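You operate a simulated robot arm through the tools that you are given. There is no shell and no other tool. Be economical: measure what you need, move in short steps, check, and stop when the job is done.

Carry out the task below with a simulated robot arm. There is one attempt and no reset: what you move stays moved.

Task
Put the tray that says "fault" from the top of the grey table on top of the brown small closed carton. Then put the grey label clip in the brown low carton. Then take the green dome and put it in the grey tray. Then press the orange test key two times. Then push the drawer of the green bench shut. Keep to this order. Set down upright: grey label clip, green dome.

Only the result counts: the job must be done as asked and must still hold three seconds after the hand-in. Knocking over, shifting, dropping, spilling or breaking anything else fails it.

Robot
A 6-joint arm with a fingered hand on a trunk, on a base that drives. Base frame: it is fixed to the floor where the robot stands at the start and does not move with it; the origin is under the middle of the robot, x ahead of it, y to its left, z up. Units: mm, rad, N and s.
With the tool pointing down near the work surface it reaches from about 120 to 820 mm from the robot's upright axis, wherever it stands. Its first joint turns from -2.897 to 2.897 rad. Places, roughly: drawer of the green bench [-1800, -1600, 700]; green dome (7x7x8 cm) [-1100, -2000, 800]; grey label clip [-1000, -2000, 750]; grey tray (26x17x5 cm) [-500, -2100, 800]; low carton [-1500, -2000, 750]; orange test key [-1900, -1700, 800]. Payload 5 kg.
Tool frame: the origin (TCP) lies between the finger pads and is the grasp point; the fingertips stand 36 mm ahead of it; z points along the fingers, y is the line along which they close. Largest opening 120 mm; the body of the gripper starts 42 mm behind the TCP. The gripper is a hand of 4 fingers: y runs from the thumb to the fingers, the wrist lies at [-19, -123, -211] in the tool frame, and closing takes about 1.5 s.
Orientation is told as [roll, pitch, yaw] about the base's x, y, z axes, in that order, counted from this pose: with the fingers straight down and the wrist toward the robot, the tool's x, y and z point along [0, 1, 0], [1, 0, 0] and [0, 0, -1] of the base frame.

Tools
- The arm moves only by the tool servo_tool. Its argument "commands" is a list of rows, each a list of 6 numbers: the shift along the tool's x, y, z in units of 20 mm (1.0 is 20 mm), then the turn, a rotation vector about the tool's x, y, z in units of 5 degrees (1.0 is 5 degrees). In form: [[x, y, z, wx, wy, wz], ...]. A call has 1 to 20 rows; each row shifts and turns the commanded pose from where the row before left it, along the tool's axes as they then stand. "jaw" is the finger opening in mm, from 0 to 120, set as the call begins (left out, the last holds). A call with a number of a shift or a turn outside -1 to 1 is refused whole. A row lasts 0.2 s, in which the tool goes at most 50 mm and 0.15 rad; a call with a longer step from one row to the next is refused whole, and so is a gripper value outside its range. Where a pose cannot be reached the arm comes as near as it can. A force on the tool above 40 N (or 10 N above the force at the start of the call, whichever is more), or a blocked arm, ends the call early, and 0.2 s more pass. The fingers move at their own pace (about 45 mm/s each) and stop on an object; they squeeze with about 26 N. The grip force told is the motor's: it shows also when the fingers shut on nothing. Time passes only in rows, and 0.2 s behind the last, so rows that do not move let the fingers close. The reply holds the time, the measured pose of the TCP, the force on the tool along the base axes, the opening and the grip force, in the units named above and with some noise, with the torque about the TCP (base axes, N m) and any sound that the robot's microphone picked up.
- Cameras (640 x 400 px; columns grow to the right, rows downward): "scene" is now at [82, 45.8, 1707.1]; the picture's right is [0.69, -0.72, 0.00], its down [-0.60, -0.58, -0.55] and it looks along [0.40, 0.38, -0.83] (base axes); focal length 262 px, centre (320, 200). "wrist" rides on the gripper at [73, -101, -142] in the tool frame; the picture's right is [-0.79, 0.29, -0.54], its down [-0.56, -0.70, 0.44] and it looks along [-0.25, 0.65, 0.71] (tool axes); focal length 280 px, centre (320, 200). There is no depth. A picture from a camera that has moved, and an enlarged one, comes with that camera's place and axes in the base frame and with its lens. The place of the scene camera against the robot may be out by one fixed shift of up to 12 mm in any direction.
- snapshot(camera): a new picture of that camera. The clock stands still meanwhile.
- slide_trunk(by): slides the trunk up (or, below 0, down) by that many mm; the arm and the scene camera ride with it, the base frame stays. It gives what a move gives, with no picture.
- steer(legs): drives the robot by 1 to 6 legs, each [ahead, turn to the left] in mm and rad, along the robot's own axes; the way and the turn of a leg run together, so that a leg with both is an arc; at most 1500 mm and 3.142 rad a leg. The arm and the cameras ride along, it lands a little off, and it stops where it bumps. It gives what a move gives.
- set_fingers(index, middle, ring, thumb_bend, thumb_turn): sets how far each is bent, from 0 (flat) to 1 (curled in); at 0.3 the hand is open as for a grip, at 0.7 the pads meet at the TCP. One left out holds its place. A second passes; each finger stops where it meets its share of the squeeze, and holds until it gets a number again. A gripper value or a shape takes the hand back. It gives what a move gives, with no picture; readings hold the bend of each and the force on the fingers (four entries, about 0 where the hand has none), thumb and palm. thumb_turn goes from beside the hand (0) to across from the fingers (1), as for a grip.
- hand_shape(shape): the hand has 4 fingers and takes this shape, open, in about a second: jaw (thumb against the fingers, like two jaws); tri (thumb and two fingers); tip (a fingertip pinch); poke (one finger out to press); point (the index stretched); flat (the hand flat); cup (the hand cupped); fist (a fist). The gripper value then closes the fingers along that shape, each until it touches; the sizes above hold for jaw. It gives what a move gives, with no picture.
- turn_head(pan, tilt): turns the head with the scene camera to pan (to the left, within 1.501 rad either way) and tilt (down, from -0.506 to 1.204), counted from straight ahead of the robot. It gives what a move gives.
- inspect(camera, box): a new picture of the part [left, top, right, bottom] of that camera's present view, enlarged. The clock stands still meanwhile.
- sign_off(): hands the job in; it is judged then, once.

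Go step by step. Nothing tells you exact positions but the pictures and the camera data: compare them with the known pose of the tool, close in by small moves and look again before you grip or let go. The budget is 165 turns and 120 pictures, counting those below and the enlarged ones. Unless the task says otherwise, let go and move clear before handing in, and close with one line.

The tools are called after "Emit:" by a JSON object that holds its "method" and its "body". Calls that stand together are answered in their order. servo_tool: Moves the arm, as the interface text tells. Its arguments: {"type":"object","properties":{"commands":{"type":"array","items":{"type":"array","items":{"type":"number"}}},"jaw":{"type":"number"}},"required":["commands"]} The other tools are called the same way: slide_trunk (by) slides the trunk up or down; hand_shape (shape) gives the hand a shape; set_fingers (index, middle, ring, thumb_bend, thumb_turn) moves the fingers one by one; steer (legs) drives the base; turn_head (pan, tilt) turns the head that bears the scene camera; snapshot (camera) takes a picture; inspect (camera, box) takes an enlarged picture of a part of a camera's view; sign_off () hands the job in.

At the start:

```text
time_s: 0.0
tool_pos: [455.3, 384.2, 988.2]
orientation: [0.0, 0.0, 0.001]
contact_force: [-0.1, 0.4, 0.5]
ft_torque: [-0.01, -0.01, -0.02]
width: 119.8
gripper_force: 0.2
shape: jaw
bend: [0.3, 0.3, 0.3, 0.3, 0.98]
finger forces: [0.0, 0.1, 0.0, 0.1, 0.1, 0.0]
trunk travel left (down, up): [-725.0, 115.0]
robot x, y, heading: [1.4, -0.9, 0.001]
head pan, tilt: [0.763, 0.988]
```

scene: 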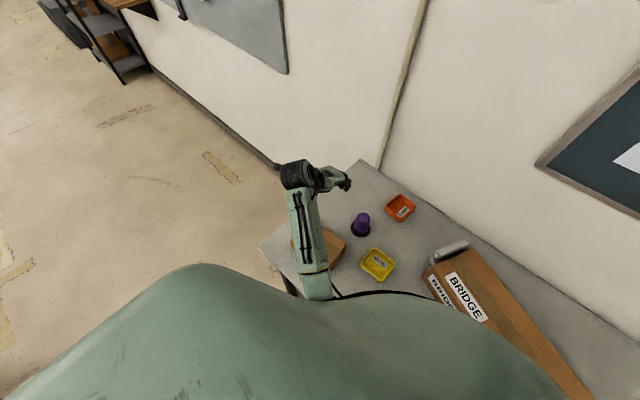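
wrist: 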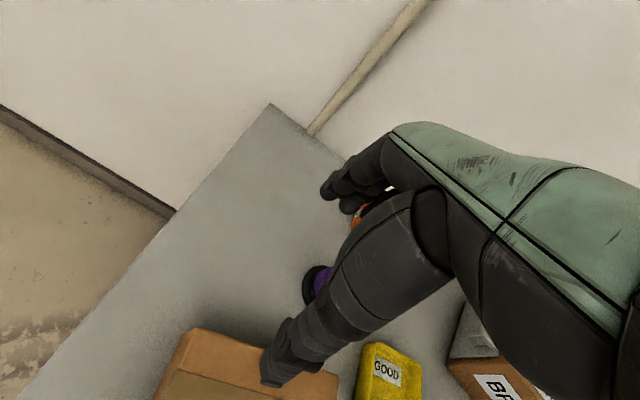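

I see a grey table ahead with an orange and a yellow tray (the yellow says GOOD), a brown carton and a long box marked BRIDGE. I'll zoom in to read the labels.

Emit:
{"method": "inspect", "body": {"camera": "scene", "box": [250, 150, 450, 300]}}

Emit:
{"method": "turn_head", "body": {"pan": 0.0, "tilt": 0.8}}

Emit:
{"method": "snapshot", "body": {"camera": "scene"}}

```text
2.67 times, centred on (350, 225) of scene
camera zoom: at [82.0, 45.8, 1707.1], right [0.69, -0.72, 0.0], down [-0.6, -0.58, -0.55], along [0.4, 0.38, -0.83], focal length 699 px, centre (240, 133)
```

zoom: 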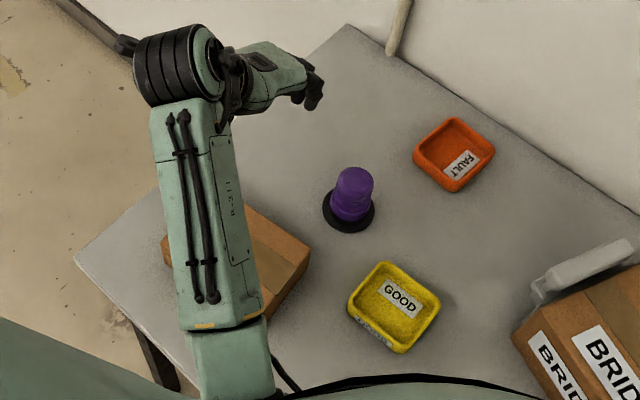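

```text
time_s: 1.1
tool_pos: [456.6, 383.8, 987.5]
orientation: [-0.001, -0.001, -0.001]
contact_force: [-0.8, -0.3, 0.9]
ft_torque: [0.0, 0.04, 0.02]
width: 119.7
gripper_force: 0.0
shape: jaw
bend: [0.3, 0.3, 0.3, 0.3, 0.98]
finger forces: [0.0, 0.0, 0.1, 0.0, 0.0, 0.0]
trunk travel left (down, up): [-725.0, 115.0]
robot x, y, heading: [-1.8, -0.8, -0.0]
head pan, tilt: [0.0, 0.799]
```

```text
116 pictures are left
camera scene: at [111.7, -2.8, 1721.3], right [0.0, -1.0, 0.0], down [-0.72, 0.0, -0.7], along [0.7, 0.0, -0.72], focal length 262 px, centre (320, 200)
```

scene: 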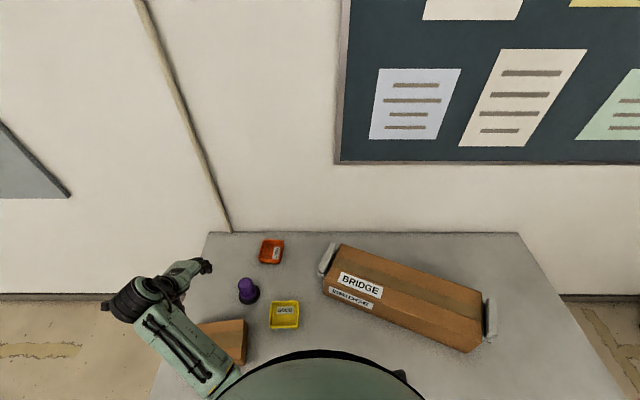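

The orange tray is FAULT, near (735, 203). I'll zoom in on it and the nearby items before moving.

Emit:
{"method": "inspect", "body": {"camera": "scene", "box": [190, 220, 320, 370]}}

Emit:
{"method": "inspect", "body": {"camera": "scene", "box": [245, 230, 297, 272]}}

```text
2.67 times, centred on (255, 295) of scene
camera zoom: at [111.7, -2.8, 1721.3], right [0.0, -1.0, 0.0], down [-0.72, 0.0, -0.7], along [0.7, 0.0, -0.72], focal length 699 px, centre (493, -53)
```

zoom: 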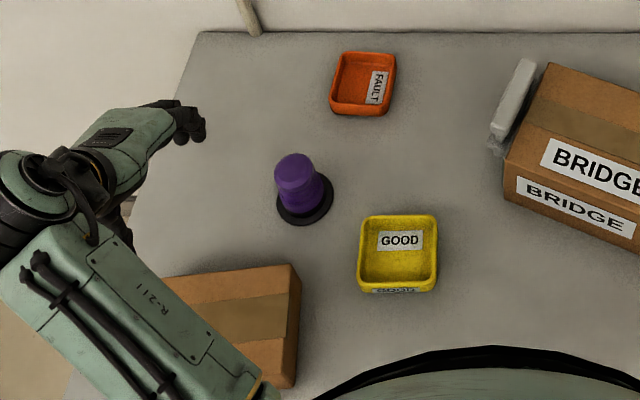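

```text
9.52 times, centred on (271, 251) of scene
camera zoom: at [111.7, -2.8, 1721.3], right [0.0, -1.0, 0.0], down [-0.72, 0.0, -0.7], along [0.7, 0.0, -0.72], focal length 2495 px, centre (787, -286)
```

zoom: 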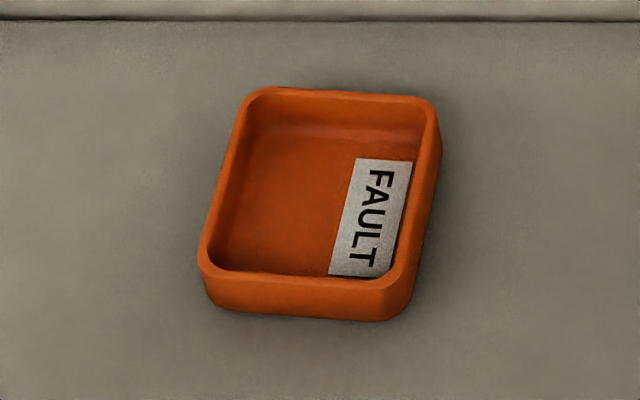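

FAULT tray centre is about (733, 203), about 100 mm in x and 85 mm in y. It is far from here, so I'll pull the arm in and drive to the table's left end, where it is easier to reach.

Emit:
{"method": "servo_tool", "body": {"commands": [[-0.84, -0.97, 0.0, 0, 0, 0], [-0.84, -0.97, 0, 0, 0, 0], [-0.84, -0.97, 0, 0, 0, 0], [-0.84, -0.97, 0, 0, 0, 0], [-0.84, -0.97, 0, 0, 0, 0], [-0.84, -0.97, 0, 0, 0, 0], [-0.84, -0.97, 0, 0, 0, 0], [-0.84, -0.97, 0, 0, 0, 0]]}}

Emit:
{"method": "turn_head", "body": {"pan": 1.4, "tilt": 0.6}}

Emit:
{"method": "snapshot", "body": {"camera": "scene"}}

```text
time_s: 2.9
tool_pos: [299.8, 248.4, 987.9]
orientation: [0.0, 0.0, -0.001]
contact_force: [0.1, -0.2, 0.7]
ft_torque: [-0.01, -0.02, -0.01]
width: 119.5
gripper_force: 0.0
shape: jaw
bend: [0.3, 0.3, 0.3, 0.3, 0.98]
finger forces: [0.1, 0.0, 0.1, 0.1, 0.0, 0.0]
trunk travel left (down, up): [-725.0, 115.0]
robot x, y, heading: [0.7, -0.3, 0.001]
head pan, tilt: [0.0, 0.799]
```

```text
time_s: 4.4
tool_pos: [299.9, 248.9, 986.6]
orientation: [0.0, 0.001, 0.002]
contact_force: [0.1, 0.0, 0.3]
ft_torque: [-0.01, 0.05, 0.02]
width: 119.4
gripper_force: 0.1
shape: jaw
bend: [0.3, 0.3, 0.3, 0.3, 0.98]
finger forces: [0.0, 0.0, 0.0, 0.1, 0.0, 0.1]
trunk travel left (down, up): [-725.0, 115.0]
robot x, y, heading: [-2.3, 2.5, 0.007]
head pan, tilt: [1.4, 0.6]
```

```text
113 pictures are left
camera scene: at [46.1, 83.9, 1738.2], right [0.99, -0.17, 0.0], down [-0.1, -0.56, -0.83], along [0.14, 0.81, -0.56], focal length 262 px, centre (320, 200)
```

scene: 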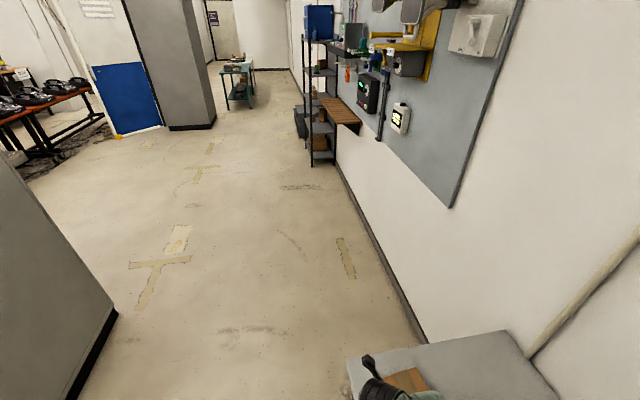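

The floor at the left end is clear, so I'll drive around to it.

Emit:
{"method": "steer", "body": {"legs": [[0, 1.571], [860, 0], [0, -1.571], [450, 0], [0, -1.571]]}}

Emit:
{"method": "turn_head", "body": {"pan": 0.0, "tilt": 0.9}}

Emit:
{"method": "snapshot", "body": {"camera": "scene"}}

```text
time_s: 10.8
tool_pos: [-252.1, 608.4, 987.6]
orientation: [0.0, 0.0, 1.535]
contact_force: [-0.3, 0.3, 0.1]
ft_torque: [-0.02, -0.01, 0.0]
width: 119.9
gripper_force: 0.0
shape: jaw
bend: [0.3, 0.3, 0.3, 0.3, 0.97]
finger forces: [0.0, 0.0, 0.1, 0.0, 0.0, 0.1]
trunk travel left (down, up): [-725.0, 115.0]
robot x, y, heading: [-30.7, 297.7, 1.413]
head pan, tilt: [1.4, 0.6]
stopped in leg 2: the robot was blocked; the commanded pose is now the measured one
```

```text
time_s: 12.3
tool_pos: [-251.1, 606.9, 987.8]
orientation: [0.001, 0.0, 1.535]
contact_force: [0.0, 0.4, -0.6]
ft_torque: [0.03, 0.0, -0.01]
width: 120.1
gripper_force: 0.0
shape: jaw
bend: [0.3, 0.3, 0.3, 0.3, 0.97]
finger forces: [0.1, 0.1, 0.1, 0.0, 0.0, 0.0]
trunk travel left (down, up): [-725.0, 115.0]
robot x, y, heading: [-33.6, 297.2, 1.415]
head pan, tilt: [0.0, 0.901]
```

```text
112 pictures are left
camera scene: at [-15.1, 399.9, 1713.4], right [0.99, -0.15, 0.0], down [-0.12, -0.77, -0.62], along [0.09, 0.61, -0.78], focal length 262 px, centre (320, 200)
```

scene: 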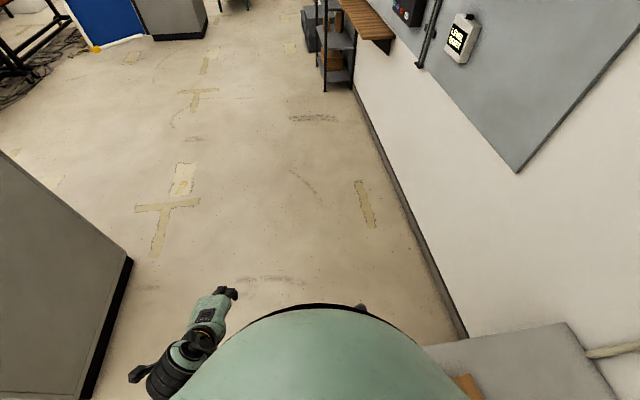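

The base bumped the table's near edge. I'll swing wider to the left and then come around.

Emit:
{"method": "steer", "body": {"legs": [[0, 0.6], [350, 0], [0, -0.444], [340, 0], [0, -1.571]]}}

```text
time_s: 15.0
tool_pos: [-374.2, 410.0, 987.7]
orientation: [0.002, 0.0, 2.125]
contact_force: [-0.8, -0.2, -0.3]
ft_torque: [-0.05, -0.01, -0.03]
width: 119.8
gripper_force: 0.0
shape: jaw
bend: [0.3, 0.3, 0.3, 0.3, 0.97]
finger forces: [0.1, 0.1, 0.1, 0.0, 0.0, 0.0]
trunk travel left (down, up): [-725.0, 115.0]
robot x, y, heading: [-29.9, 267.7, 1.861]
head pan, tilt: [0.0, 0.901]
stopped in leg 2: the robot was blocked; the commanded pose is now the measured one
```

It is still blocked by something close by. I'll look at the right side to find out what.

Emit:
{"method": "turn_head", "body": {"pan": -1.2, "tilt": 1.0}}

Emit:
{"method": "snapshot", "body": {"camera": "scene"}}

Emit:
{"method": "snapshot", "body": {"camera": "wrist"}}

```text
time_s: 16.4
tool_pos: [-374.7, 410.9, 988.7]
orientation: [0.002, -0.001, 2.124]
contact_force: [0.4, 0.5, -0.7]
ft_torque: [-0.02, -0.03, 0.02]
width: 120.0
gripper_force: 0.1
shape: jaw
bend: [0.3, 0.3, 0.3, 0.3, 0.97]
finger forces: [0.0, 0.0, 0.0, 0.0, 0.1, 0.1]
trunk travel left (down, up): [-725.0, 115.0]
robot x, y, heading: [-27.9, 268.6, 1.858]
head pan, tilt: [-1.201, 1.0]
```

```text
111 pictures are left
camera scene: at [16.7, 339.5, 1706.2], right [0.61, -0.79, 0.0], down [-0.67, -0.52, -0.54], along [0.43, 0.33, -0.84], focal length 262 px, centre (320, 200)
```

scene: 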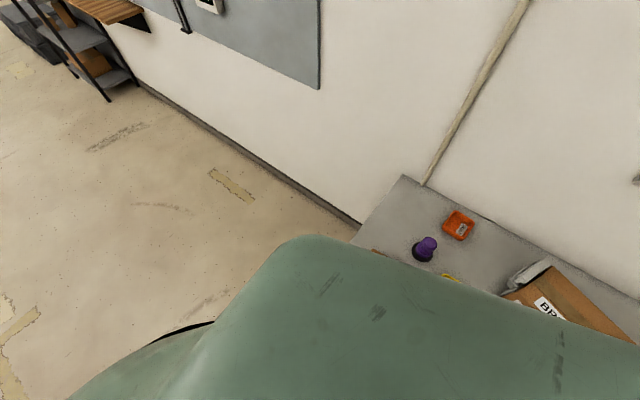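

```text
110 pictures are left
camera wrist: at [-382.9, 286.9, 1129.4], right [0.52, 0.66, 0.54], down [0.84, -0.3, -0.44], along [-0.13, 0.69, -0.71], focal length 280 px, centre (320, 200)
```

wrist: 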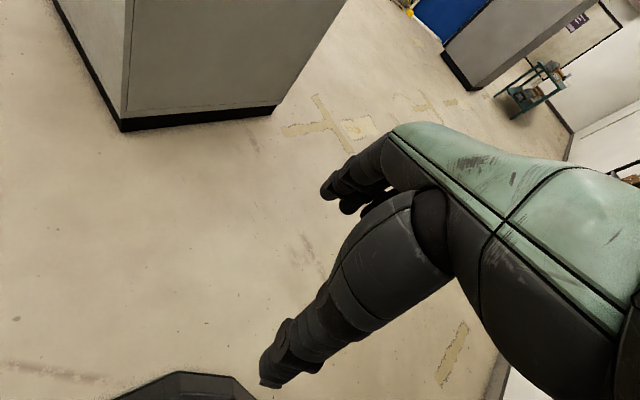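

The body is rubbing on the table edge at its right. I'll turn further left and drive straight away from the table.

Emit:
{"method": "steer", "body": {"legs": [[0, 0.7], [150, 0]]}}

```text
time_s: 18.0
tool_pos: [-375.7, 233.1, 987.7]
orientation: [0.001, -0.004, 2.503]
contact_force: [-0.2, -0.3, 0.8]
ft_torque: [0.02, -0.01, -0.01]
width: 119.8
gripper_force: 0.0
shape: jaw
bend: [0.3, 0.3, 0.3, 0.3, 0.97]
finger forces: [0.0, 0.1, 0.1, 0.0, 0.0, 0.0]
trunk travel left (down, up): [-725.0, 115.0]
robot x, y, heading: [-14.2, 225.3, 2.07]
head pan, tilt: [-1.201, 1.0]
stopped in leg 1: the robot was blocked; the commanded pose is now the measured one
```

Turning left digs a rear corner into the table edge. I'll turn back right and reverse away from it at a slant.

Emit:
{"method": "steer", "body": {"legs": [[0, -0.7], [-500, 0]]}}

```text
time_s: 22.9
tool_pos: [-386.7, -22.1, 986.9]
orientation: [0.002, -0.003, 1.79]
contact_force: [-0.3, 0.0, -0.4]
ft_torque: [0.0, -0.03, 0.01]
width: 119.7
gripper_force: 0.0
shape: jaw
bend: [0.3, 0.3, 0.3, 0.3, 0.97]
finger forces: [0.0, 0.0, 0.0, 0.0, 0.1, 0.1]
trunk travel left (down, up): [-725.0, 115.0]
robot x, y, heading: [-118.2, -265.1, 1.356]
head pan, tilt: [-1.201, 1.0]
```

It is free now, so I'll take a wider path.

Emit:
{"method": "steer", "body": {"legs": [[0, 0.644], [350, 0], [0, -0.429], [870, 0], [0, -1.571]]}}

```text
time_s: 36.2
tool_pos: [-69.2, 1231.7, 988.9]
orientation: [0.002, -0.002, 0.413]
contact_force: [0.3, 0.3, 0.1]
ft_torque: [0.01, 0.0, 0.01]
width: 120.1
gripper_force: 0.0
shape: jaw
bend: [0.3, 0.3, 0.3, 0.3, 0.97]
finger forces: [0.0, 0.0, 0.0, 0.1, 0.0, 0.0]
trunk travel left (down, up): [-725.0, 115.0]
robot x, y, heading: [-253.9, 920.2, -0.015]
head pan, tilt: [-1.201, 1.0]
```

I'm clear beside the table and will drive to its left end and face it.

Emit:
{"method": "steer", "body": {"legs": [[720, 0], [0, -1.556], [120, 0]]}}

Emit:
{"method": "turn_head", "body": {"pan": 0.0, "tilt": 0.9}}

Emit:
{"method": "snapshot", "body": {"camera": "scene"}}

```text
time_s: 41.6
tool_pos: [744.7, 1125.3, 989.5]
orientation: [0.004, 0.008, 0.035]
contact_force: [-29.0, -1.5, 6.5]
ft_torque: [-0.04, -1.23, -0.49]
width: 118.4
gripper_force: 0.0
shape: jaw
bend: [0.3, 0.37, 0.31, 0.3, 0.98]
finger forces: [0.1, 27.9, 1.1, 0.0, 0.1, 0.1]
trunk travel left (down, up): [-725.0, 115.0]
robot x, y, heading: [463.4, 910.9, -0.406]
head pan, tilt: [-1.201, 1.0]
stopped in leg 2: the force on the tool passed its limit (the readings are from after the stop); the commanded pose is now the measured one
```

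```text
time_s: 43.0
tool_pos: [745.4, 1123.9, 989.2]
orientation: [0.005, 0.003, 0.031]
contact_force: [-33.0, -0.7, 7.0]
ft_torque: [-0.07, -1.33, -0.39]
width: 117.4
gripper_force: 0.1
shape: jaw
bend: [0.3, 0.38, 0.31, 0.3, 0.98]
finger forces: [0.0, 30.9, 1.8, 0.1, 0.1, 0.0]
trunk travel left (down, up): [-725.0, 115.0]
robot x, y, heading: [460.9, 912.4, -0.41]
head pan, tilt: [0.0, 0.901]
```

```text
109 pictures are left
camera scene: at [551.0, 864.8, 1713.9], right [-0.4, -0.92, 0.0], down [-0.72, 0.31, -0.62], along [0.57, -0.25, -0.78], focal length 262 px, centre (320, 200)
```

scene: 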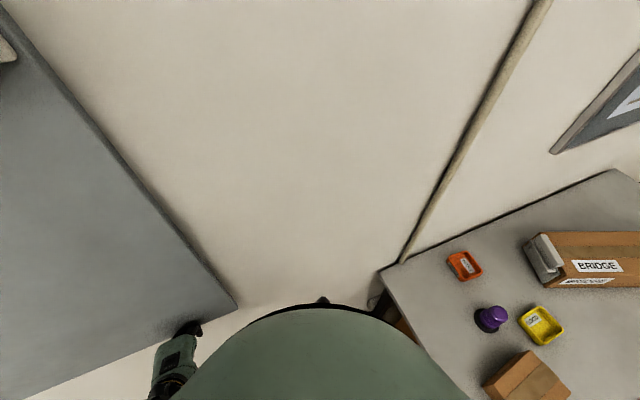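

A finger brushed the wall. I'll draw the arm back toward me and then finish the turn.

Emit:
{"method": "servo_tool", "body": {"commands": [[0, -1, 0, 0, 0, 0], [0, -1, 0, 0, 0, 0], [0, -1, 0, 0, 0, 0], [0, -1, 0, 0, 0, 0], [0, -1, 0, 0, 0, 0], [-0.5, -1, 0, 0, 0, 0], [-0.5, -0.5, 0, 0, 0, 0]]}}

Emit:
{"method": "steer", "body": {"legs": [[0, -1.16], [110, 0]]}}

Emit:
{"method": "snapshot", "body": {"camera": "scene"}}

```text
time_s: 44.6
tool_pos: [633.6, 1100.3, 974.2]
orientation: [0.007, 0.007, 0.031]
contact_force: [0.0, -0.3, 0.3]
ft_torque: [0.01, 0.02, 0.02]
width: 119.8
gripper_force: 0.0
shape: jaw
bend: [0.3, 0.3, 0.3, 0.3, 0.98]
finger forces: [0.0, 0.1, 0.0, 0.0, 0.1, 0.0]
out of reach, approached as far as the arm can: row 6, 7
trunk travel left (down, up): [-725.0, 115.0]
robot x, y, heading: [460.7, 912.4, -0.411]
head pan, tilt: [0.0, 0.901]
```

```text
time_s: 48.7
tool_pos: [704.0, 717.4, 974.6]
orientation: [0.005, 0.007, -1.127]
contact_force: [-1.0, 1.4, 0.0]
ft_torque: [0.01, -0.01, -0.04]
width: 119.9
gripper_force: 0.0
shape: jaw
bend: [0.3, 0.3, 0.3, 0.3, 0.98]
finger forces: [0.0, 0.2, 0.0, 0.0, 0.0, 0.0]
trunk travel left (down, up): [-725.0, 115.0]
robot x, y, heading: [461.6, 800.3, -1.571]
head pan, tilt: [0.0, 0.901]
```

```text
108 pictures are left
camera scene: at [462.0, 691.3, 1713.4], right [-1.0, 0.0, 0.0], down [0.0, 0.78, -0.62], along [0.0, -0.62, -0.78], focal length 262 px, centre (320, 200)
```

scene: 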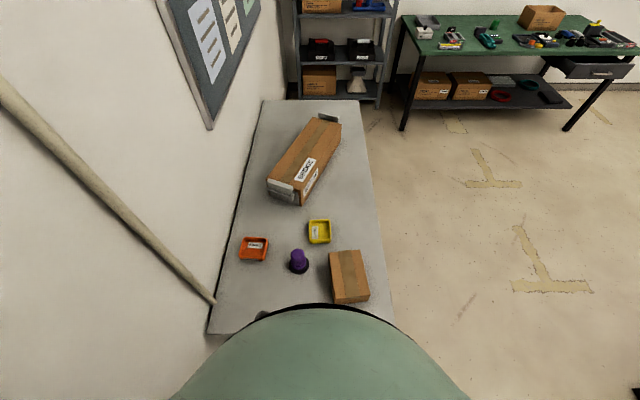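

From here I can see the whole table, and the green bench is in the background. I'll zoom in on the tray and the carton.

Emit:
{"method": "inspect", "body": {"camera": "scene", "box": [225, 215, 385, 315]}}

Emit:
{"method": "inspect", "body": {"camera": "scene", "box": [390, 0, 640, 140]}}

```text
4.00 times, centred on (305, 265) of scene
camera zoom: at [462.0, 691.3, 1713.4], right [-1.0, 0.0, 0.0], down [0.0, 0.78, -0.62], along [0.0, -0.62, -0.78], focal length 1048 px, centre (380, -60)
```

zoom: 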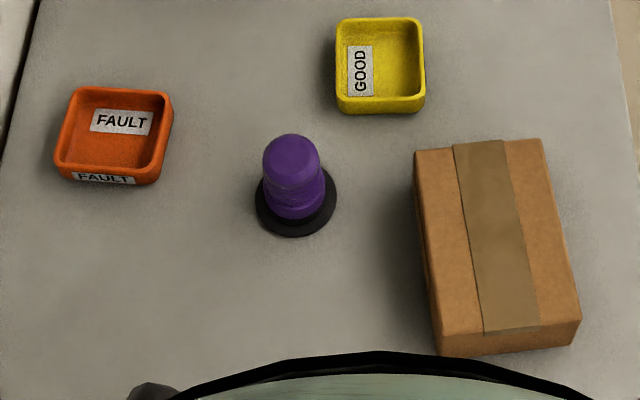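

```text
2.56 times, centred on (515, 70) of scene
camera zoom: at [462.0, 691.3, 1713.4], right [-1.0, 0.0, 0.0], down [0.0, 0.78, -0.62], along [0.0, -0.62, -0.78], focal length 671 px, centre (-179, 533)
```

zoom: 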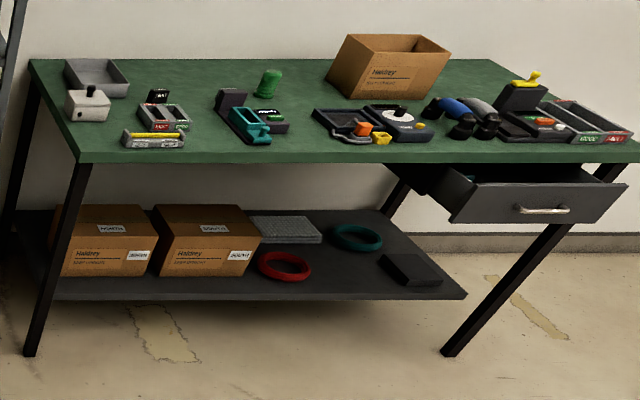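

The tray centre, corrected for the camera offset between the two views, is about (724, 199). The carton top is at about (356, 319), z about 815. I'll turn the hand to align with the tray and move over it at a safe height.

Emit:
{"method": "servo_tool", "body": {"commands": [[0, 0, 0, 0, 0, 1], [0, 0, 0, 0, 0, 1], [0, 0, 0, 0, 0, 1], [0, 0, 0, 0, 0, 1], [0, 0, 0, 0, 0, 1], [0, 0, 0, 0, 0, 1], [0.2, 1, 0, 0, 0, 0], [0.2, 1, 0, 0, 0, 0], [0.2, 1, 0, 0, 0, 0], [0.2, 1, 0, 0, 0, 0], [0.2, 1, 0, 0, 0, 0], [0.2, 1, 0, 0, 0, 0], [0.2, 1, 0, 0, 0, 0], [0.2, 1, 0, 0, 0, 0], [0.2, 1, 0, 0, 0, 0], [0.2, 1, 0, 0, 0, 0], [0.2, 1, 0, 0, 0, 0], [0.2, 1, 0, 0, 0, 0], [0.2, 1, 0, 0, 0, 0]], "jaw": 120}}

Emit:
{"method": "servo_tool", "body": {"commands": [[0, 1, 0, 0, 0, 0], [0, 1, 0, 0, 0, 0], [0, 1, 0, 0, 0, 0], [0, 1, 0, 0, 0, 0], [0, 1, 0, 0, 0, 0], [0, 1, 0, 0, 0, 0], [0, 1, 0, 0, 0, 0], [0, 1, 0, 0, 0, 0], [0, 1, 0, 0, 0, 0], [0, 1, 0, 0, 0, 0], [0, 1, 0, 0, 0, 0]]}}

Emit:
{"method": "snapshot", "body": {"camera": "scene"}}

Emit:
{"method": "snapshot", "body": {"camera": "wrist"}}

```text
time_s: 52.7
tool_pos: [742.1, 386.6, 908.5]
orientation: [0.002, 0.012, -1.649]
contact_force: [-1.1, -0.1, 0.3]
ft_torque: [0.0, 0.02, -0.03]
width: 120.0
gripper_force: 0.1
shape: jaw
bend: [0.3, 0.3, 0.3, 0.3, 0.98]
finger forces: [0.0, 0.0, 0.0, 0.0, 0.0, 0.0]
out of reach, approached as far as the arm can: row 1, 2, 3, 4, 5, 6
trunk travel left (down, up): [-725.0, 115.0]
robot x, y, heading: [464.5, 799.3, -1.574]
head pan, tilt: [0.0, 0.901]
```

```text
time_s: 55.1
tool_pos: [725.6, 167.6, 904.3]
orientation: [0.001, 0.01, -1.649]
contact_force: [-0.2, -0.3, -0.1]
ft_torque: [0.01, -0.02, 0.04]
width: 119.9
gripper_force: 0.0
shape: jaw
bend: [0.3, 0.3, 0.3, 0.3, 0.98]
finger forces: [0.0, 0.1, 0.0, 0.0, 0.0, 0.1]
trunk travel left (down, up): [-725.0, 115.0]
robot x, y, heading: [461.3, 796.8, -1.578]
head pan, tilt: [0.0, 0.901]
```

```text
105 pictures are left
camera scene: at [462.2, 689.8, 1713.3], right [-1.0, 0.0, 0.0], down [0.0, 0.78, -0.62], along [0.0, -0.62, -0.78], focal length 262 px, centre (320, 200)
```

scene: 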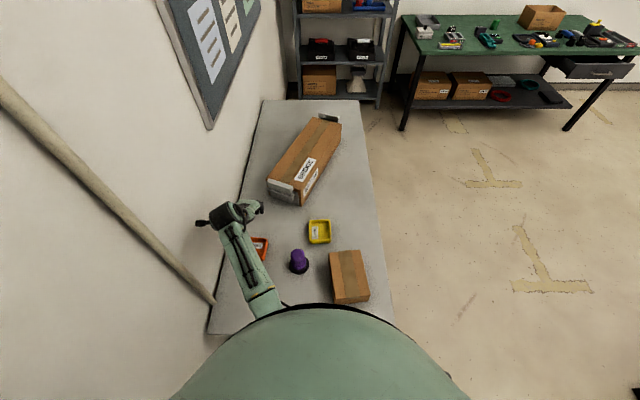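

```text
104 pictures are left
camera wrist: at [805.1, 261.1, 1048.1], right [-0.81, -0.23, 0.54], down [-0.5, 0.75, -0.44], along [-0.3, -0.62, -0.72], focal length 280 px, centre (320, 200)
```

wrist: 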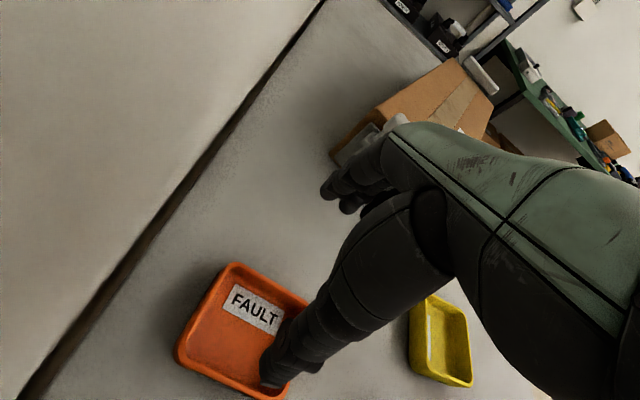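

The wrist view puts the tray at (723, 202), which agrees with the scene camera. I'll centre over it and lower.

Emit:
{"method": "servo_tool", "body": {"commands": [[-0.12, -0.85, 0, 0, 0, 0], [-0.12, -0.85, 0, 0, 0, 0], [0, 0, 1, 0, 0, 0], [0, 0, 1, 0, 0, 0], [0, 0, 1, 0, 0, 0], [0, 0, 0, 0, 0, 0]]}}

Emit:
{"method": "snapshot", "body": {"camera": "wrist"}}

Emit:
{"method": "inspect", "body": {"camera": "scene", "box": [190, 180, 350, 280]}}

```text
time_s: 56.5
tool_pos: [722.9, 201.7, 847.5]
orientation: [0.002, 0.011, -1.649]
contact_force: [0.5, 1.2, 0.8]
ft_torque: [0.0, -0.01, -0.03]
width: 119.9
gripper_force: 0.2
shape: jaw
bend: [0.3, 0.3, 0.3, 0.3, 0.98]
finger forces: [0.1, 0.0, 0.0, 0.0, 0.1, 0.0]
trunk travel left (down, up): [-725.0, 115.0]
robot x, y, heading: [458.0, 799.6, -1.573]
head pan, tilt: [0.0, 0.901]
```

```text
103 pictures are left
camera wrist: at [803.3, 296.8, 989.5], right [-0.81, -0.23, 0.54], down [-0.5, 0.75, -0.44], along [-0.3, -0.62, -0.72], focal length 280 px, centre (320, 200)
```

wrist: 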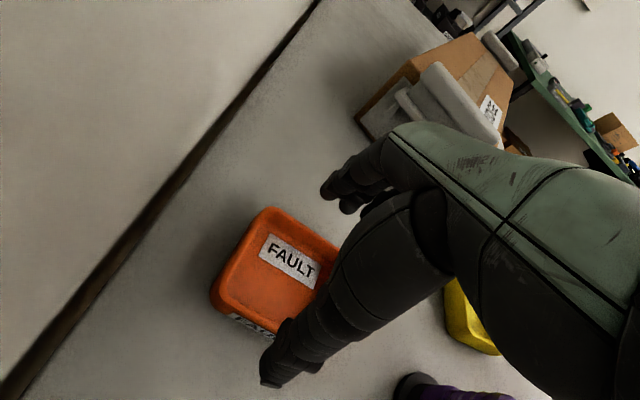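

```text
4.00 times, centred on (270, 230) of scene
camera zoom: at [462.0, 690.8, 1713.4], right [-1.0, 0.0, 0.0], down [0.0, 0.78, -0.62], along [0.0, -0.62, -0.78], focal length 1048 px, centre (520, 80)
```

zoom: 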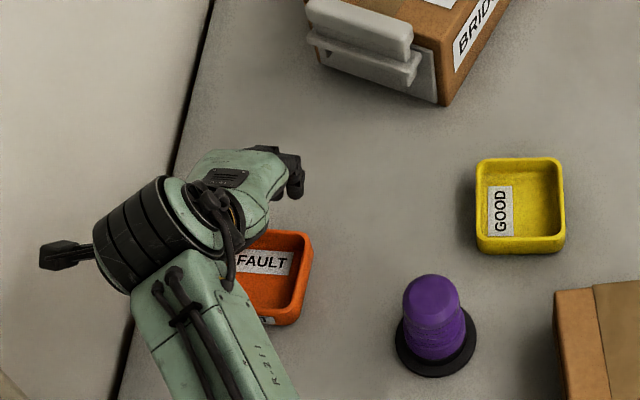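

The thumb and fingers straddle the tray with clearance on both sides. I'll lower to grasp height and close.

Emit:
{"method": "servo_tool", "body": {"commands": [[0, 0, 0.7, 0, 0, 0], [0, 0, 0.7, 0, 0, 0], [0, 0, 0.7, 0, 0, 0], [0, 0, 0, 0, 0, 0]]}}

Emit:
{"method": "servo_tool", "body": {"commands": [[0, 0, 0, 0, 0, 0], [0, 0, 0, 0, 0, 0], [0, 0, 0, 0, 0, 0], [0, 0, 0, 0, 0, 0], [0, 0, 0, 0, 0, 0], [0, 0, 0, 0, 0, 0], [0, 0, 0, 0, 0, 0]], "jaw": 70}}

Emit:
{"method": "snapshot", "body": {"camera": "wrist"}}

```text
time_s: 57.5
tool_pos: [721.9, 201.8, 805.2]
orientation: [0.002, 0.011, -1.651]
contact_force: [-0.2, -0.2, 0.5]
ft_torque: [-0.01, 0.03, 0.03]
width: 119.8
gripper_force: 0.0
shape: jaw
bend: [0.3, 0.3, 0.3, 0.3, 0.98]
finger forces: [0.0, 0.0, 0.0, 0.0, 0.0, 0.1]
trunk travel left (down, up): [-725.0, 115.0]
robot x, y, heading: [465.5, 799.0, -1.572]
head pan, tilt: [0.0, 0.901]
```

```text
time_s: 59.1
tool_pos: [722.6, 202.5, 804.5]
orientation: [0.001, 0.009, -1.651]
contact_force: [0.4, 0.8, 0.6]
ft_torque: [0.02, 0.02, -0.02]
width: 84.2
gripper_force: 26.2
shape: jaw
bend: [0.27, 0.38, 0.35, 0.58, 0.99]
finger forces: [13.2, 7.1, 3.3, 0.1, 23.5, 0.1]
trunk travel left (down, up): [-725.0, 115.0]
robot x, y, heading: [459.8, 801.0, -1.571]
head pan, tilt: [0.0, 0.901]
```

```text
101 pictures are left
camera wrist: at [803.6, 297.0, 947.0], right [-0.81, -0.23, 0.54], down [-0.5, 0.75, -0.44], along [-0.3, -0.62, -0.72], focal length 280 px, centre (320, 200)
```

wrist: 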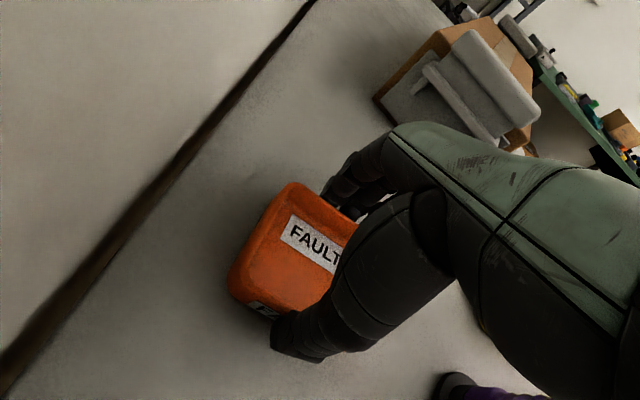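

The grip is firm at 84 mm. I'll lift and carry the tray over the carton.

Emit:
{"method": "servo_tool", "body": {"commands": [[0, 0, -0.5, 0, 0, 0], [0, 0, -1, 0, 0, 0], [0, 0, -1, 0, 0, 0], [0, 0, -1, 0, 0, 0], [0, 0, -1, 0, 0, 0], [0, 0, -1, 0, 0, 0], [0, 0, -1, 0, 0, 0], [0, 0, -1, 0, 0, 0], [0, 0, -1, 0, 0, 0]]}}

Emit:
{"method": "servo_tool", "body": {"commands": [[-0.97, -0.23, 0, 0, 0, 0], [-0.97, -0.23, 0, 0, 0, 0], [-0.97, -0.23, 0, 0, 0, 0], [-0.97, -0.23, 0, 0, 0, 0], [-0.97, -0.23, 0, 0, 0, 0], [-0.97, -0.23, 0, 0, 0, 0], [-0.97, -0.23, 0, 0, 0, 0], [-0.97, -0.23, 0, 0, 0, 0], [-0.97, -0.23, 0, 0, 0, 0], [-0.97, -0.23, 0, 0, 0, 0], [-0.97, -0.23, 0, 0, 0, 0], [-0.97, -0.23, 0, 0, 0, 0], [-0.97, -0.23, 0, 0, 0, 0], [-0.97, -0.23, 0, 0, 0, 0], [-0.97, -0.23, 0, 0, 0, 0], [-0.97, -0.23, 0, 0, 0, 0], [-0.97, -0.23, 0, 0, 0, 0], [-0.97, -0.23, 0, 0, 0, 0], [-0.97, -0.23, 0, 0, 0, 0]]}}

Emit:
{"method": "snapshot", "body": {"camera": "scene"}}

Emit:
{"method": "snapshot", "body": {"camera": "wrist"}}

```text
time_s: 61.1
tool_pos: [722.5, 200.4, 974.7]
orientation: [0.001, 0.01, -1.651]
contact_force: [0.1, -0.1, -0.4]
ft_torque: [0.03, 0.01, 0.05]
width: 84.0
gripper_force: 25.9
shape: jaw
bend: [0.27, 0.38, 0.36, 0.58, 0.99]
finger forces: [13.3, 7.1, 3.3, 0.1, 23.4, 0.1]
trunk travel left (down, up): [-725.0, 115.0]
robot x, y, heading: [461.4, 798.7, -1.575]
head pan, tilt: [0.0, 0.901]
```

```text
time_s: 65.1
tool_pos: [361.5, 318.3, 975.2]
orientation: [0.002, 0.01, -1.65]
contact_force: [-1.0, 0.1, -0.8]
ft_torque: [-0.01, -0.01, 0.0]
width: 84.3
gripper_force: 25.6
shape: jaw
bend: [0.27, 0.38, 0.36, 0.58, 0.99]
finger forces: [13.1, 6.9, 3.2, 0.0, 23.4, 0.0]
trunk travel left (down, up): [-725.0, 115.0]
robot x, y, heading: [459.6, 798.9, -1.572]
head pan, tilt: [0.0, 0.901]
```

```text
100 pictures are left
camera scene: at [461.3, 690.9, 1713.4], right [-1.0, 0.0, 0.0], down [0.0, 0.78, -0.62], along [0.0, -0.62, -0.78], focal length 262 px, centre (320, 200)
```

scene: 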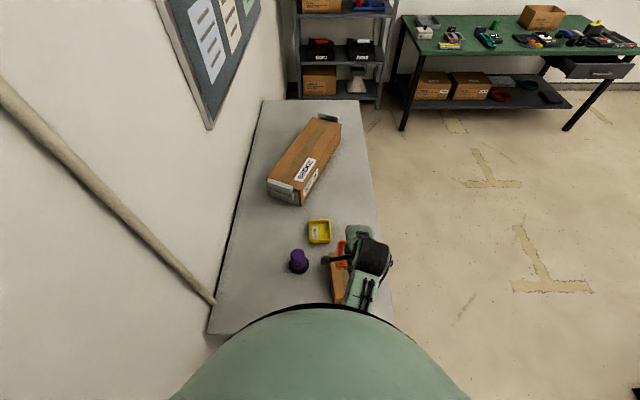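

```text
99 pictures are left
camera wrist: at [441.9, 412.6, 1117.4], right [-0.81, -0.23, 0.54], down [-0.5, 0.75, -0.44], along [-0.3, -0.62, -0.72], focal length 280 px, centre (320, 200)
```

wrist: 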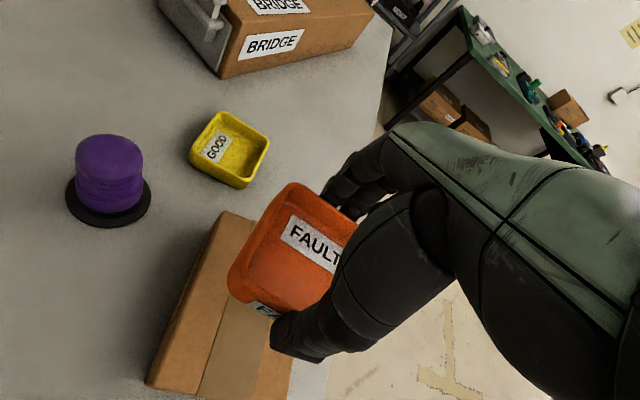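

The tray is centred over the carton. I'll lower it to just above the top.

Emit:
{"method": "servo_tool", "body": {"commands": [[-0.2, 0, 1, 0, 0, 0], [0, 0, 1, 0, 0, 0], [0, 0, 1, 0, 0, 0], [0, 0, 1, 0, 0, 0], [0, 0, 0.8, 0, 0, 0], [0, 0, 0, 0, 0, 0]]}}

Emit:
{"method": "snapshot", "body": {"camera": "wrist"}}

Emit:
{"method": "inspect", "body": {"camera": "scene", "box": [290, 210, 410, 310]}}

```text
time_s: 66.5
tool_pos: [357.7, 318.3, 878.7]
orientation: [-0.001, 0.012, -1.648]
contact_force: [-0.5, 0.2, -2.4]
ft_torque: [0.02, 0.0, -0.02]
width: 84.0
gripper_force: 26.5
shape: jaw
bend: [0.27, 0.38, 0.36, 0.58, 0.99]
finger forces: [13.1, 7.1, 3.2, 0.1, 23.5, 0.0]
trunk travel left (down, up): [-725.0, 115.0]
robot x, y, heading: [461.4, 798.4, -1.572]
head pan, tilt: [0.0, 0.901]
```

```text
98 pictures are left
camera wrist: at [438.7, 413.1, 1021.2], right [-0.81, -0.23, 0.54], down [-0.5, 0.75, -0.44], along [-0.3, -0.62, -0.72], focal length 280 px, centre (320, 200)
```

wrist: 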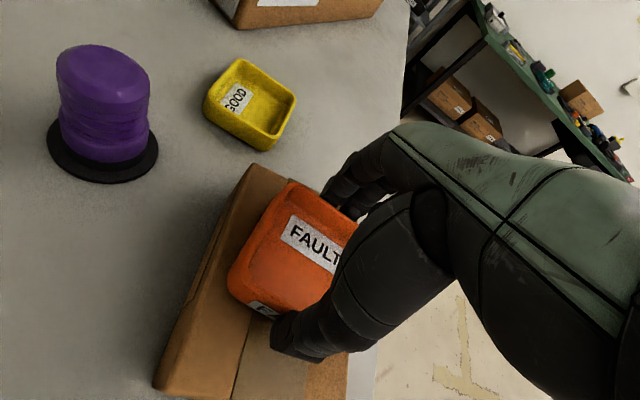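

```text
4.00 times, centred on (350, 260) of scene
camera zoom: at [461.8, 690.8, 1713.4], right [-1.0, 0.0, 0.0], down [0.0, 0.78, -0.62], along [0.0, -0.62, -0.78], focal length 1048 px, centre (200, -40)
```

zoom: 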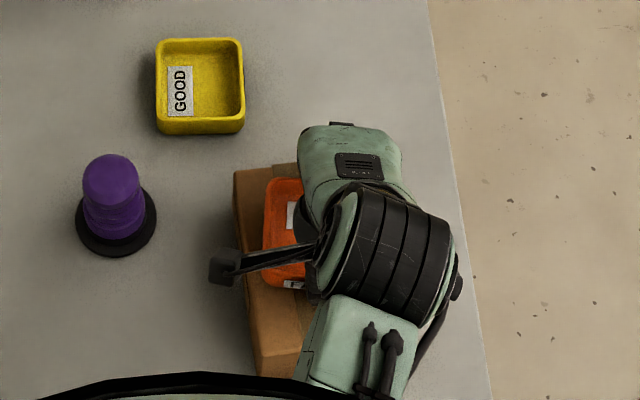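

Almost down. I'll feel for contact in small steps.

Emit:
{"method": "servo_tool", "body": {"commands": [[0, 0, 0.2, 0, 0, 0], [0, 0, 0.15, 0, 0, 0], [0, 0, 0, 0, 0, 0]]}}

Emit:
{"method": "servo_tool", "body": {"commands": [[0, 0, 0.15, 0, 0, 0], [0, 0, 0.1, 0, 0, 0], [0, 0, 0, 0, 0, 0]]}}

```text
time_s: 67.3
tool_pos: [358.0, 318.2, 873.2]
orientation: [-0.001, 0.008, -1.65]
contact_force: [0.1, 0.0, 11.7]
ft_torque: [0.17, -0.02, 0.02]
width: 83.4
gripper_force: 25.6
shape: jaw
bend: [0.27, 0.38, 0.36, 0.58, 0.99]
finger forces: [13.8, 7.7, 3.7, 0.0, 25.1, 0.1]
trunk travel left (down, up): [-725.0, 115.0]
robot x, y, heading: [460.5, 798.4, -1.574]
head pan, tilt: [0.0, 0.901]
```

```text
time_s: 68.1
tool_pos: [357.8, 319.3, 869.6]
orientation: [0.0, -0.002, -1.651]
contact_force: [-0.2, -3.3, 38.6]
ft_torque: [-0.15, 0.12, 0.08]
width: 82.7
gripper_force: 26.0
shape: jaw
bend: [0.27, 0.37, 0.35, 0.58, 0.99]
finger forces: [15.1, 8.9, 4.5, 0.0, 25.3, 0.1]
trunk travel left (down, up): [-725.0, 115.0]
robot x, y, heading: [458.1, 797.9, -1.568]
head pan, tilt: [0.0, 0.901]
```

It has touched down. I'll ease off the pressure and open the hand.

Emit:
{"method": "servo_tool", "body": {"commands": [[0, 0, -0.17, 0, 0, 0], [0, 0, 0, 0, 0, 0]]}}

Emit:
{"method": "servo_tool", "body": {"commands": [[0, 0, 0, 0, 0, 0], [0, 0, 0, 0, 0, 0], [0, 0, 0, 0, 0, 0], [0, 0, 0, 0, 0, 0], [0, 0, 0, 0, 0, 0], [0, 0, -0.5, 0, 0, 0], [0, 0, -1, 0, 0, 0], [0, 0, -1, 0, 0, 0], [0, 0, -1, 0, 0, 0], [0, 0, -1, 0, 0, 0], [0, 0, -1, 0, 0, 0]], "jaw": 120}}

Emit:
{"method": "snapshot", "body": {"camera": "wrist"}}

```text
time_s: 68.7
tool_pos: [357.3, 319.2, 871.5]
orientation: [-0.001, 0.007, -1.65]
contact_force: [-0.5, -4.8, 27.3]
ft_torque: [-0.48, 0.17, 0.08]
width: 82.8
gripper_force: 26.2
shape: jaw
bend: [0.27, 0.37, 0.35, 0.59, 0.99]
finger forces: [15.5, 9.1, 4.4, 0.1, 23.9, 0.1]
trunk travel left (down, up): [-725.0, 115.0]
robot x, y, heading: [458.0, 794.9, -1.576]
head pan, tilt: [0.0, 0.901]
```

```text
time_s: 71.1
tool_pos: [357.7, 317.7, 980.8]
orientation: [0.001, 0.01, -1.65]
contact_force: [0.6, 0.0, -0.1]
ft_torque: [-0.01, -0.01, 0.0]
width: 119.8
gripper_force: 0.0
shape: jaw
bend: [0.3, 0.3, 0.3, 0.3, 0.98]
finger forces: [0.0, 0.0, 0.0, 0.0, 0.0, 0.0]
trunk travel left (down, up): [-725.0, 115.0]
robot x, y, heading: [459.2, 797.8, -1.576]
head pan, tilt: [0.0, 0.901]
```

```text
96 pictures are left
camera wrist: at [438.5, 411.7, 1122.8], right [-0.81, -0.23, 0.54], down [-0.5, 0.75, -0.44], along [-0.3, -0.62, -0.72], focal length 280 px, centre (320, 200)
```

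wrist: 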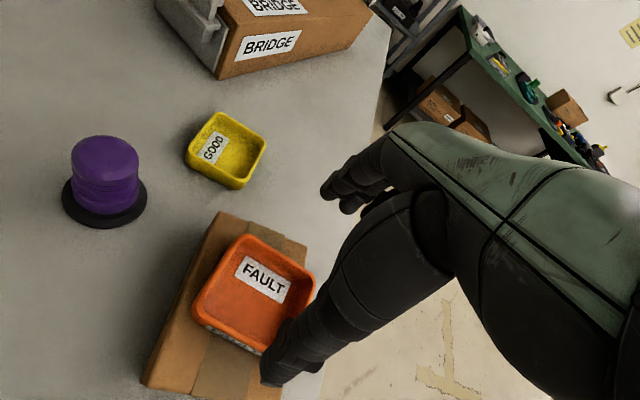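

The FAULT tray is on the carton. Now I'll drive round to face the green bench.

Emit:
{"method": "steer", "body": {"legs": [[-170, 0], [0, -1.571], [960, 0], [0, 1.571], [1400, 0], [500, 0]]}}

Emit:
{"method": "turn_head", "body": {"pan": -0.4, "tilt": 0.6}}

Emit:
{"method": "snapshot", "body": {"camera": "scene"}}

```text
time_s: 94.0
tool_pos: [-588.7, -1413.2, 979.8]
orientation: [0.002, 0.01, -1.634]
contact_force: [0.9, 1.0, -0.2]
ft_torque: [0.01, -0.02, 0.0]
width: 120.0
gripper_force: 0.0
shape: jaw
bend: [0.3, 0.3, 0.3, 0.3, 0.98]
finger forces: [0.0, 0.0, 0.0, 0.1, 0.0, 0.0]
trunk travel left (down, up): [-725.0, 115.0]
robot x, y, heading: [-493.0, -930.2, -1.553]
head pan, tilt: [0.0, 0.901]
```

```text
time_s: 94.9
tool_pos: [-589.2, -1413.8, 980.9]
orientation: [0.001, 0.01, -1.634]
contact_force: [-0.2, -0.2, 0.1]
ft_torque: [0.02, -0.04, 0.02]
width: 119.6
gripper_force: 0.1
shape: jaw
bend: [0.3, 0.3, 0.3, 0.3, 0.98]
finger forces: [0.0, 0.0, 0.1, 0.0, 0.1, 0.0]
trunk travel left (down, up): [-725.0, 115.0]
robot x, y, heading: [-494.3, -930.2, -1.554]
head pan, tilt: [-0.4, 0.6]
```

```text
95 pictures are left
camera scene: at [-525.8, -1044.5, 1738.2], right [-0.93, 0.37, 0.0], down [0.21, 0.52, -0.82], along [-0.31, -0.76, -0.57], focal length 262 px, centre (320, 200)
```

scene: 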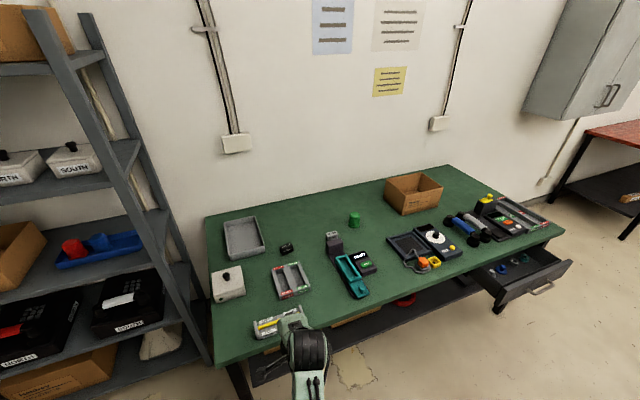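

I have a good overview of the bench. I'll zoom in to identify the items.

Emit:
{"method": "inspect", "body": {"camera": "scene", "box": [200, 190, 400, 320]}}

Emit:
{"method": "inspect", "body": {"camera": "scene", "box": [380, 160, 580, 310]}}

```text
3.08 times, centred on (300, 255) of scene
camera zoom: at [-525.8, -1044.5, 1738.2], right [-0.93, 0.37, 0.0], down [0.21, 0.52, -0.82], along [-0.31, -0.76, -0.57], focal length 806 px, centre (382, 31)
```

zoom: 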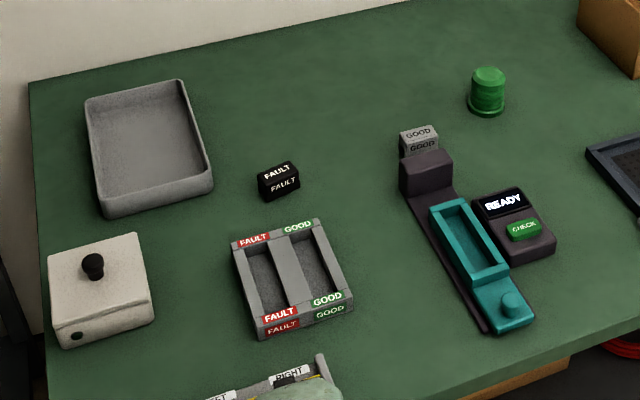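

```text
2.67 times, centred on (480, 235) of scene
camera zoom: at [-525.8, -1044.5, 1738.2], right [-0.93, 0.37, 0.0], down [0.21, 0.52, -0.82], along [-0.31, -0.76, -0.57], focal length 699 px, centre (-107, 107)
```

zoom: 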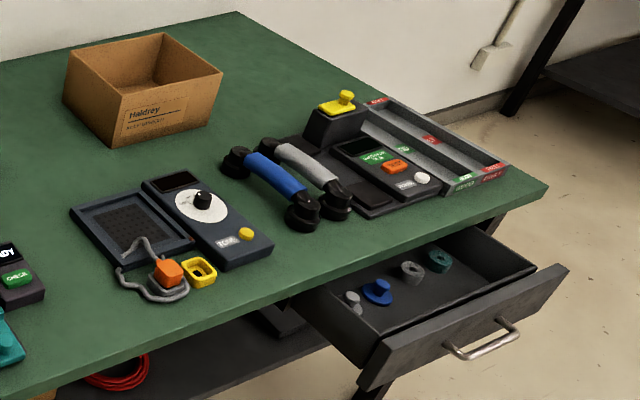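

The grey clip, labelled GOOD, is near (-981, -1992), the dome near (-1145, -2048) and the tray near (-540, -2130). The orange key is at about (-1948, -1710) and the open carton around (-1600, -2130). I'll drive to stand in front of the clip.

Emit:
{"method": "steer", "body": {"legs": [[0, -1.588], [600, 0], [0, 1.571], [370, 0]]}}

Emit:
{"method": "turn_head", "body": {"pan": 0.0, "tilt": 0.75}}

Emit:
{"method": "snapshot", "body": {"camera": "scene"}}

```text
time_s: 108.0
tool_pos: [-1196.4, -1780.0, 979.8]
orientation: [0.002, 0.01, -1.647]
contact_force: [0.3, 0.0, 0.2]
ft_torque: [0.01, 0.0, -0.01]
width: 119.5
gripper_force: 0.0
shape: jaw
bend: [0.3, 0.3, 0.3, 0.3, 0.98]
finger forces: [0.1, 0.0, 0.0, 0.0, 0.0, 0.0]
trunk travel left (down, up): [-725.0, 115.0]
robot x, y, heading: [-1090.4, -1296.2, -1.567]
head pan, tilt: [-0.4, 0.6]
```

```text
time_s: 108.8
tool_pos: [-1195.6, -1780.6, 980.7]
orientation: [0.001, 0.013, -1.646]
contact_force: [0.1, -0.2, 1.0]
ft_torque: [0.0, -0.01, -0.01]
width: 119.6
gripper_force: 0.2
shape: jaw
bend: [0.3, 0.3, 0.3, 0.3, 0.98]
finger forces: [0.0, 0.0, 0.1, 0.0, 0.0, 0.0]
trunk travel left (down, up): [-725.0, 115.0]
robot x, y, heading: [-1094.0, -1298.9, -1.564]
head pan, tilt: [0.0, 0.75]
```

```text
92 pictures are left
camera scene: at [-1093.7, -1413.1, 1725.4], right [-1.0, 0.0, 0.0], down [0.0, 0.68, -0.73], along [0.0, -0.73, -0.68], focal length 262 px, centre (320, 200)
```

scene: 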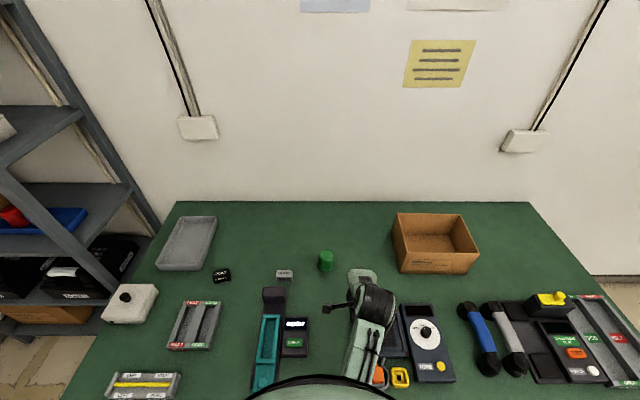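

Emit:
{"method": "inspect", "body": {"camera": "scene", "box": [240, 245, 350, 315]}}

Emit:
{"method": "inspect", "body": {"camera": "scene", "box": [380, 200, 500, 290]}}

Emit:
{"method": "inspect", "body": {"camera": "scene", "box": [140, 200, 260, 290]}}

```text
5.71 times, centred on (295, 280) of scene
camera zoom: at [-1093.7, -1413.1, 1725.4], right [-1.0, 0.0, 0.0], down [0.0, 0.68, -0.73], along [0.0, -0.73, -0.68], focal length 1497 px, centre (463, -257)
```

zoom: 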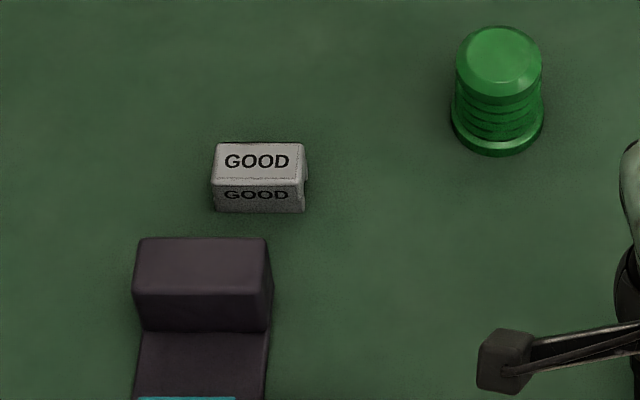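

```text
4.44 times, centred on (440, 245) of scene
camera zoom: at [-1093.7, -1413.1, 1725.4], right [-1.0, 0.0, 0.0], down [0.0, 0.68, -0.73], along [0.0, -0.73, -0.68], focal length 1164 px, centre (-213, 0)
```

zoom: 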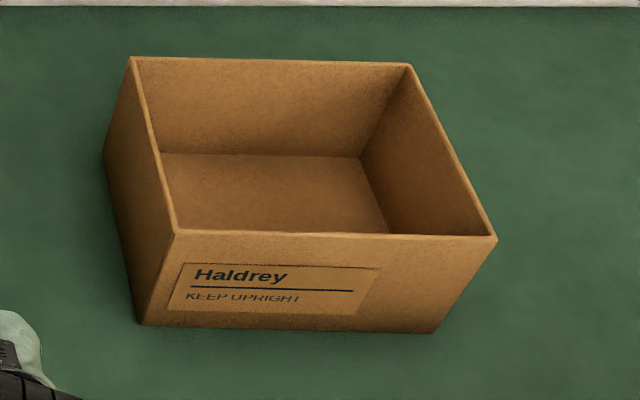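

```text
4.44 times, centred on (200, 245) of scene
camera zoom: at [-1093.7, -1413.1, 1725.4], right [-1.0, 0.0, 0.0], down [0.0, 0.68, -0.73], along [0.0, -0.73, -0.68], focal length 1164 px, centre (853, 0)
```

zoom: 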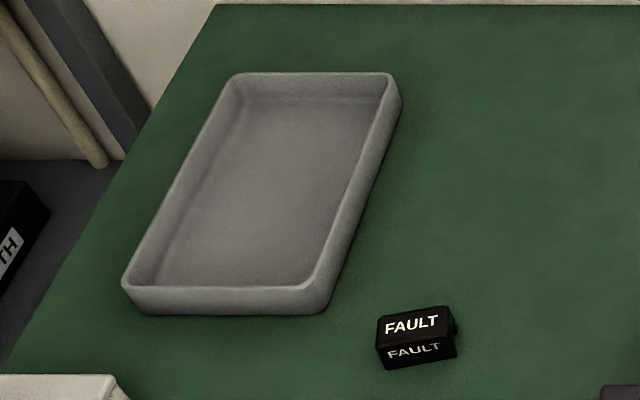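

The clip stands free behind the dark post at about (-955, -1968). The dome, the open carton and the tray are clear too. I'll creep a little nearer and bring the hand over the clip with yaw 0, so it grips across the clip's long side.

Emit:
{"method": "steer", "body": {"legs": [[45, 0]]}}

```text
time_s: 109.7
tool_pos: [-1196.3, -1823.3, 980.6]
orientation: [0.002, 0.009, -1.648]
contact_force: [0.5, 0.7, 0.3]
ft_torque: [-0.01, -0.02, 0.0]
width: 119.7
gripper_force: 0.0
shape: jaw
bend: [0.3, 0.3, 0.3, 0.3, 0.98]
finger forces: [0.0, 0.1, 0.0, 0.0, 0.1, 0.0]
trunk travel left (down, up): [-725.0, 115.0]
robot x, y, heading: [-1093.0, -1341.1, -1.57]
head pan, tilt: [0.0, 0.75]
```

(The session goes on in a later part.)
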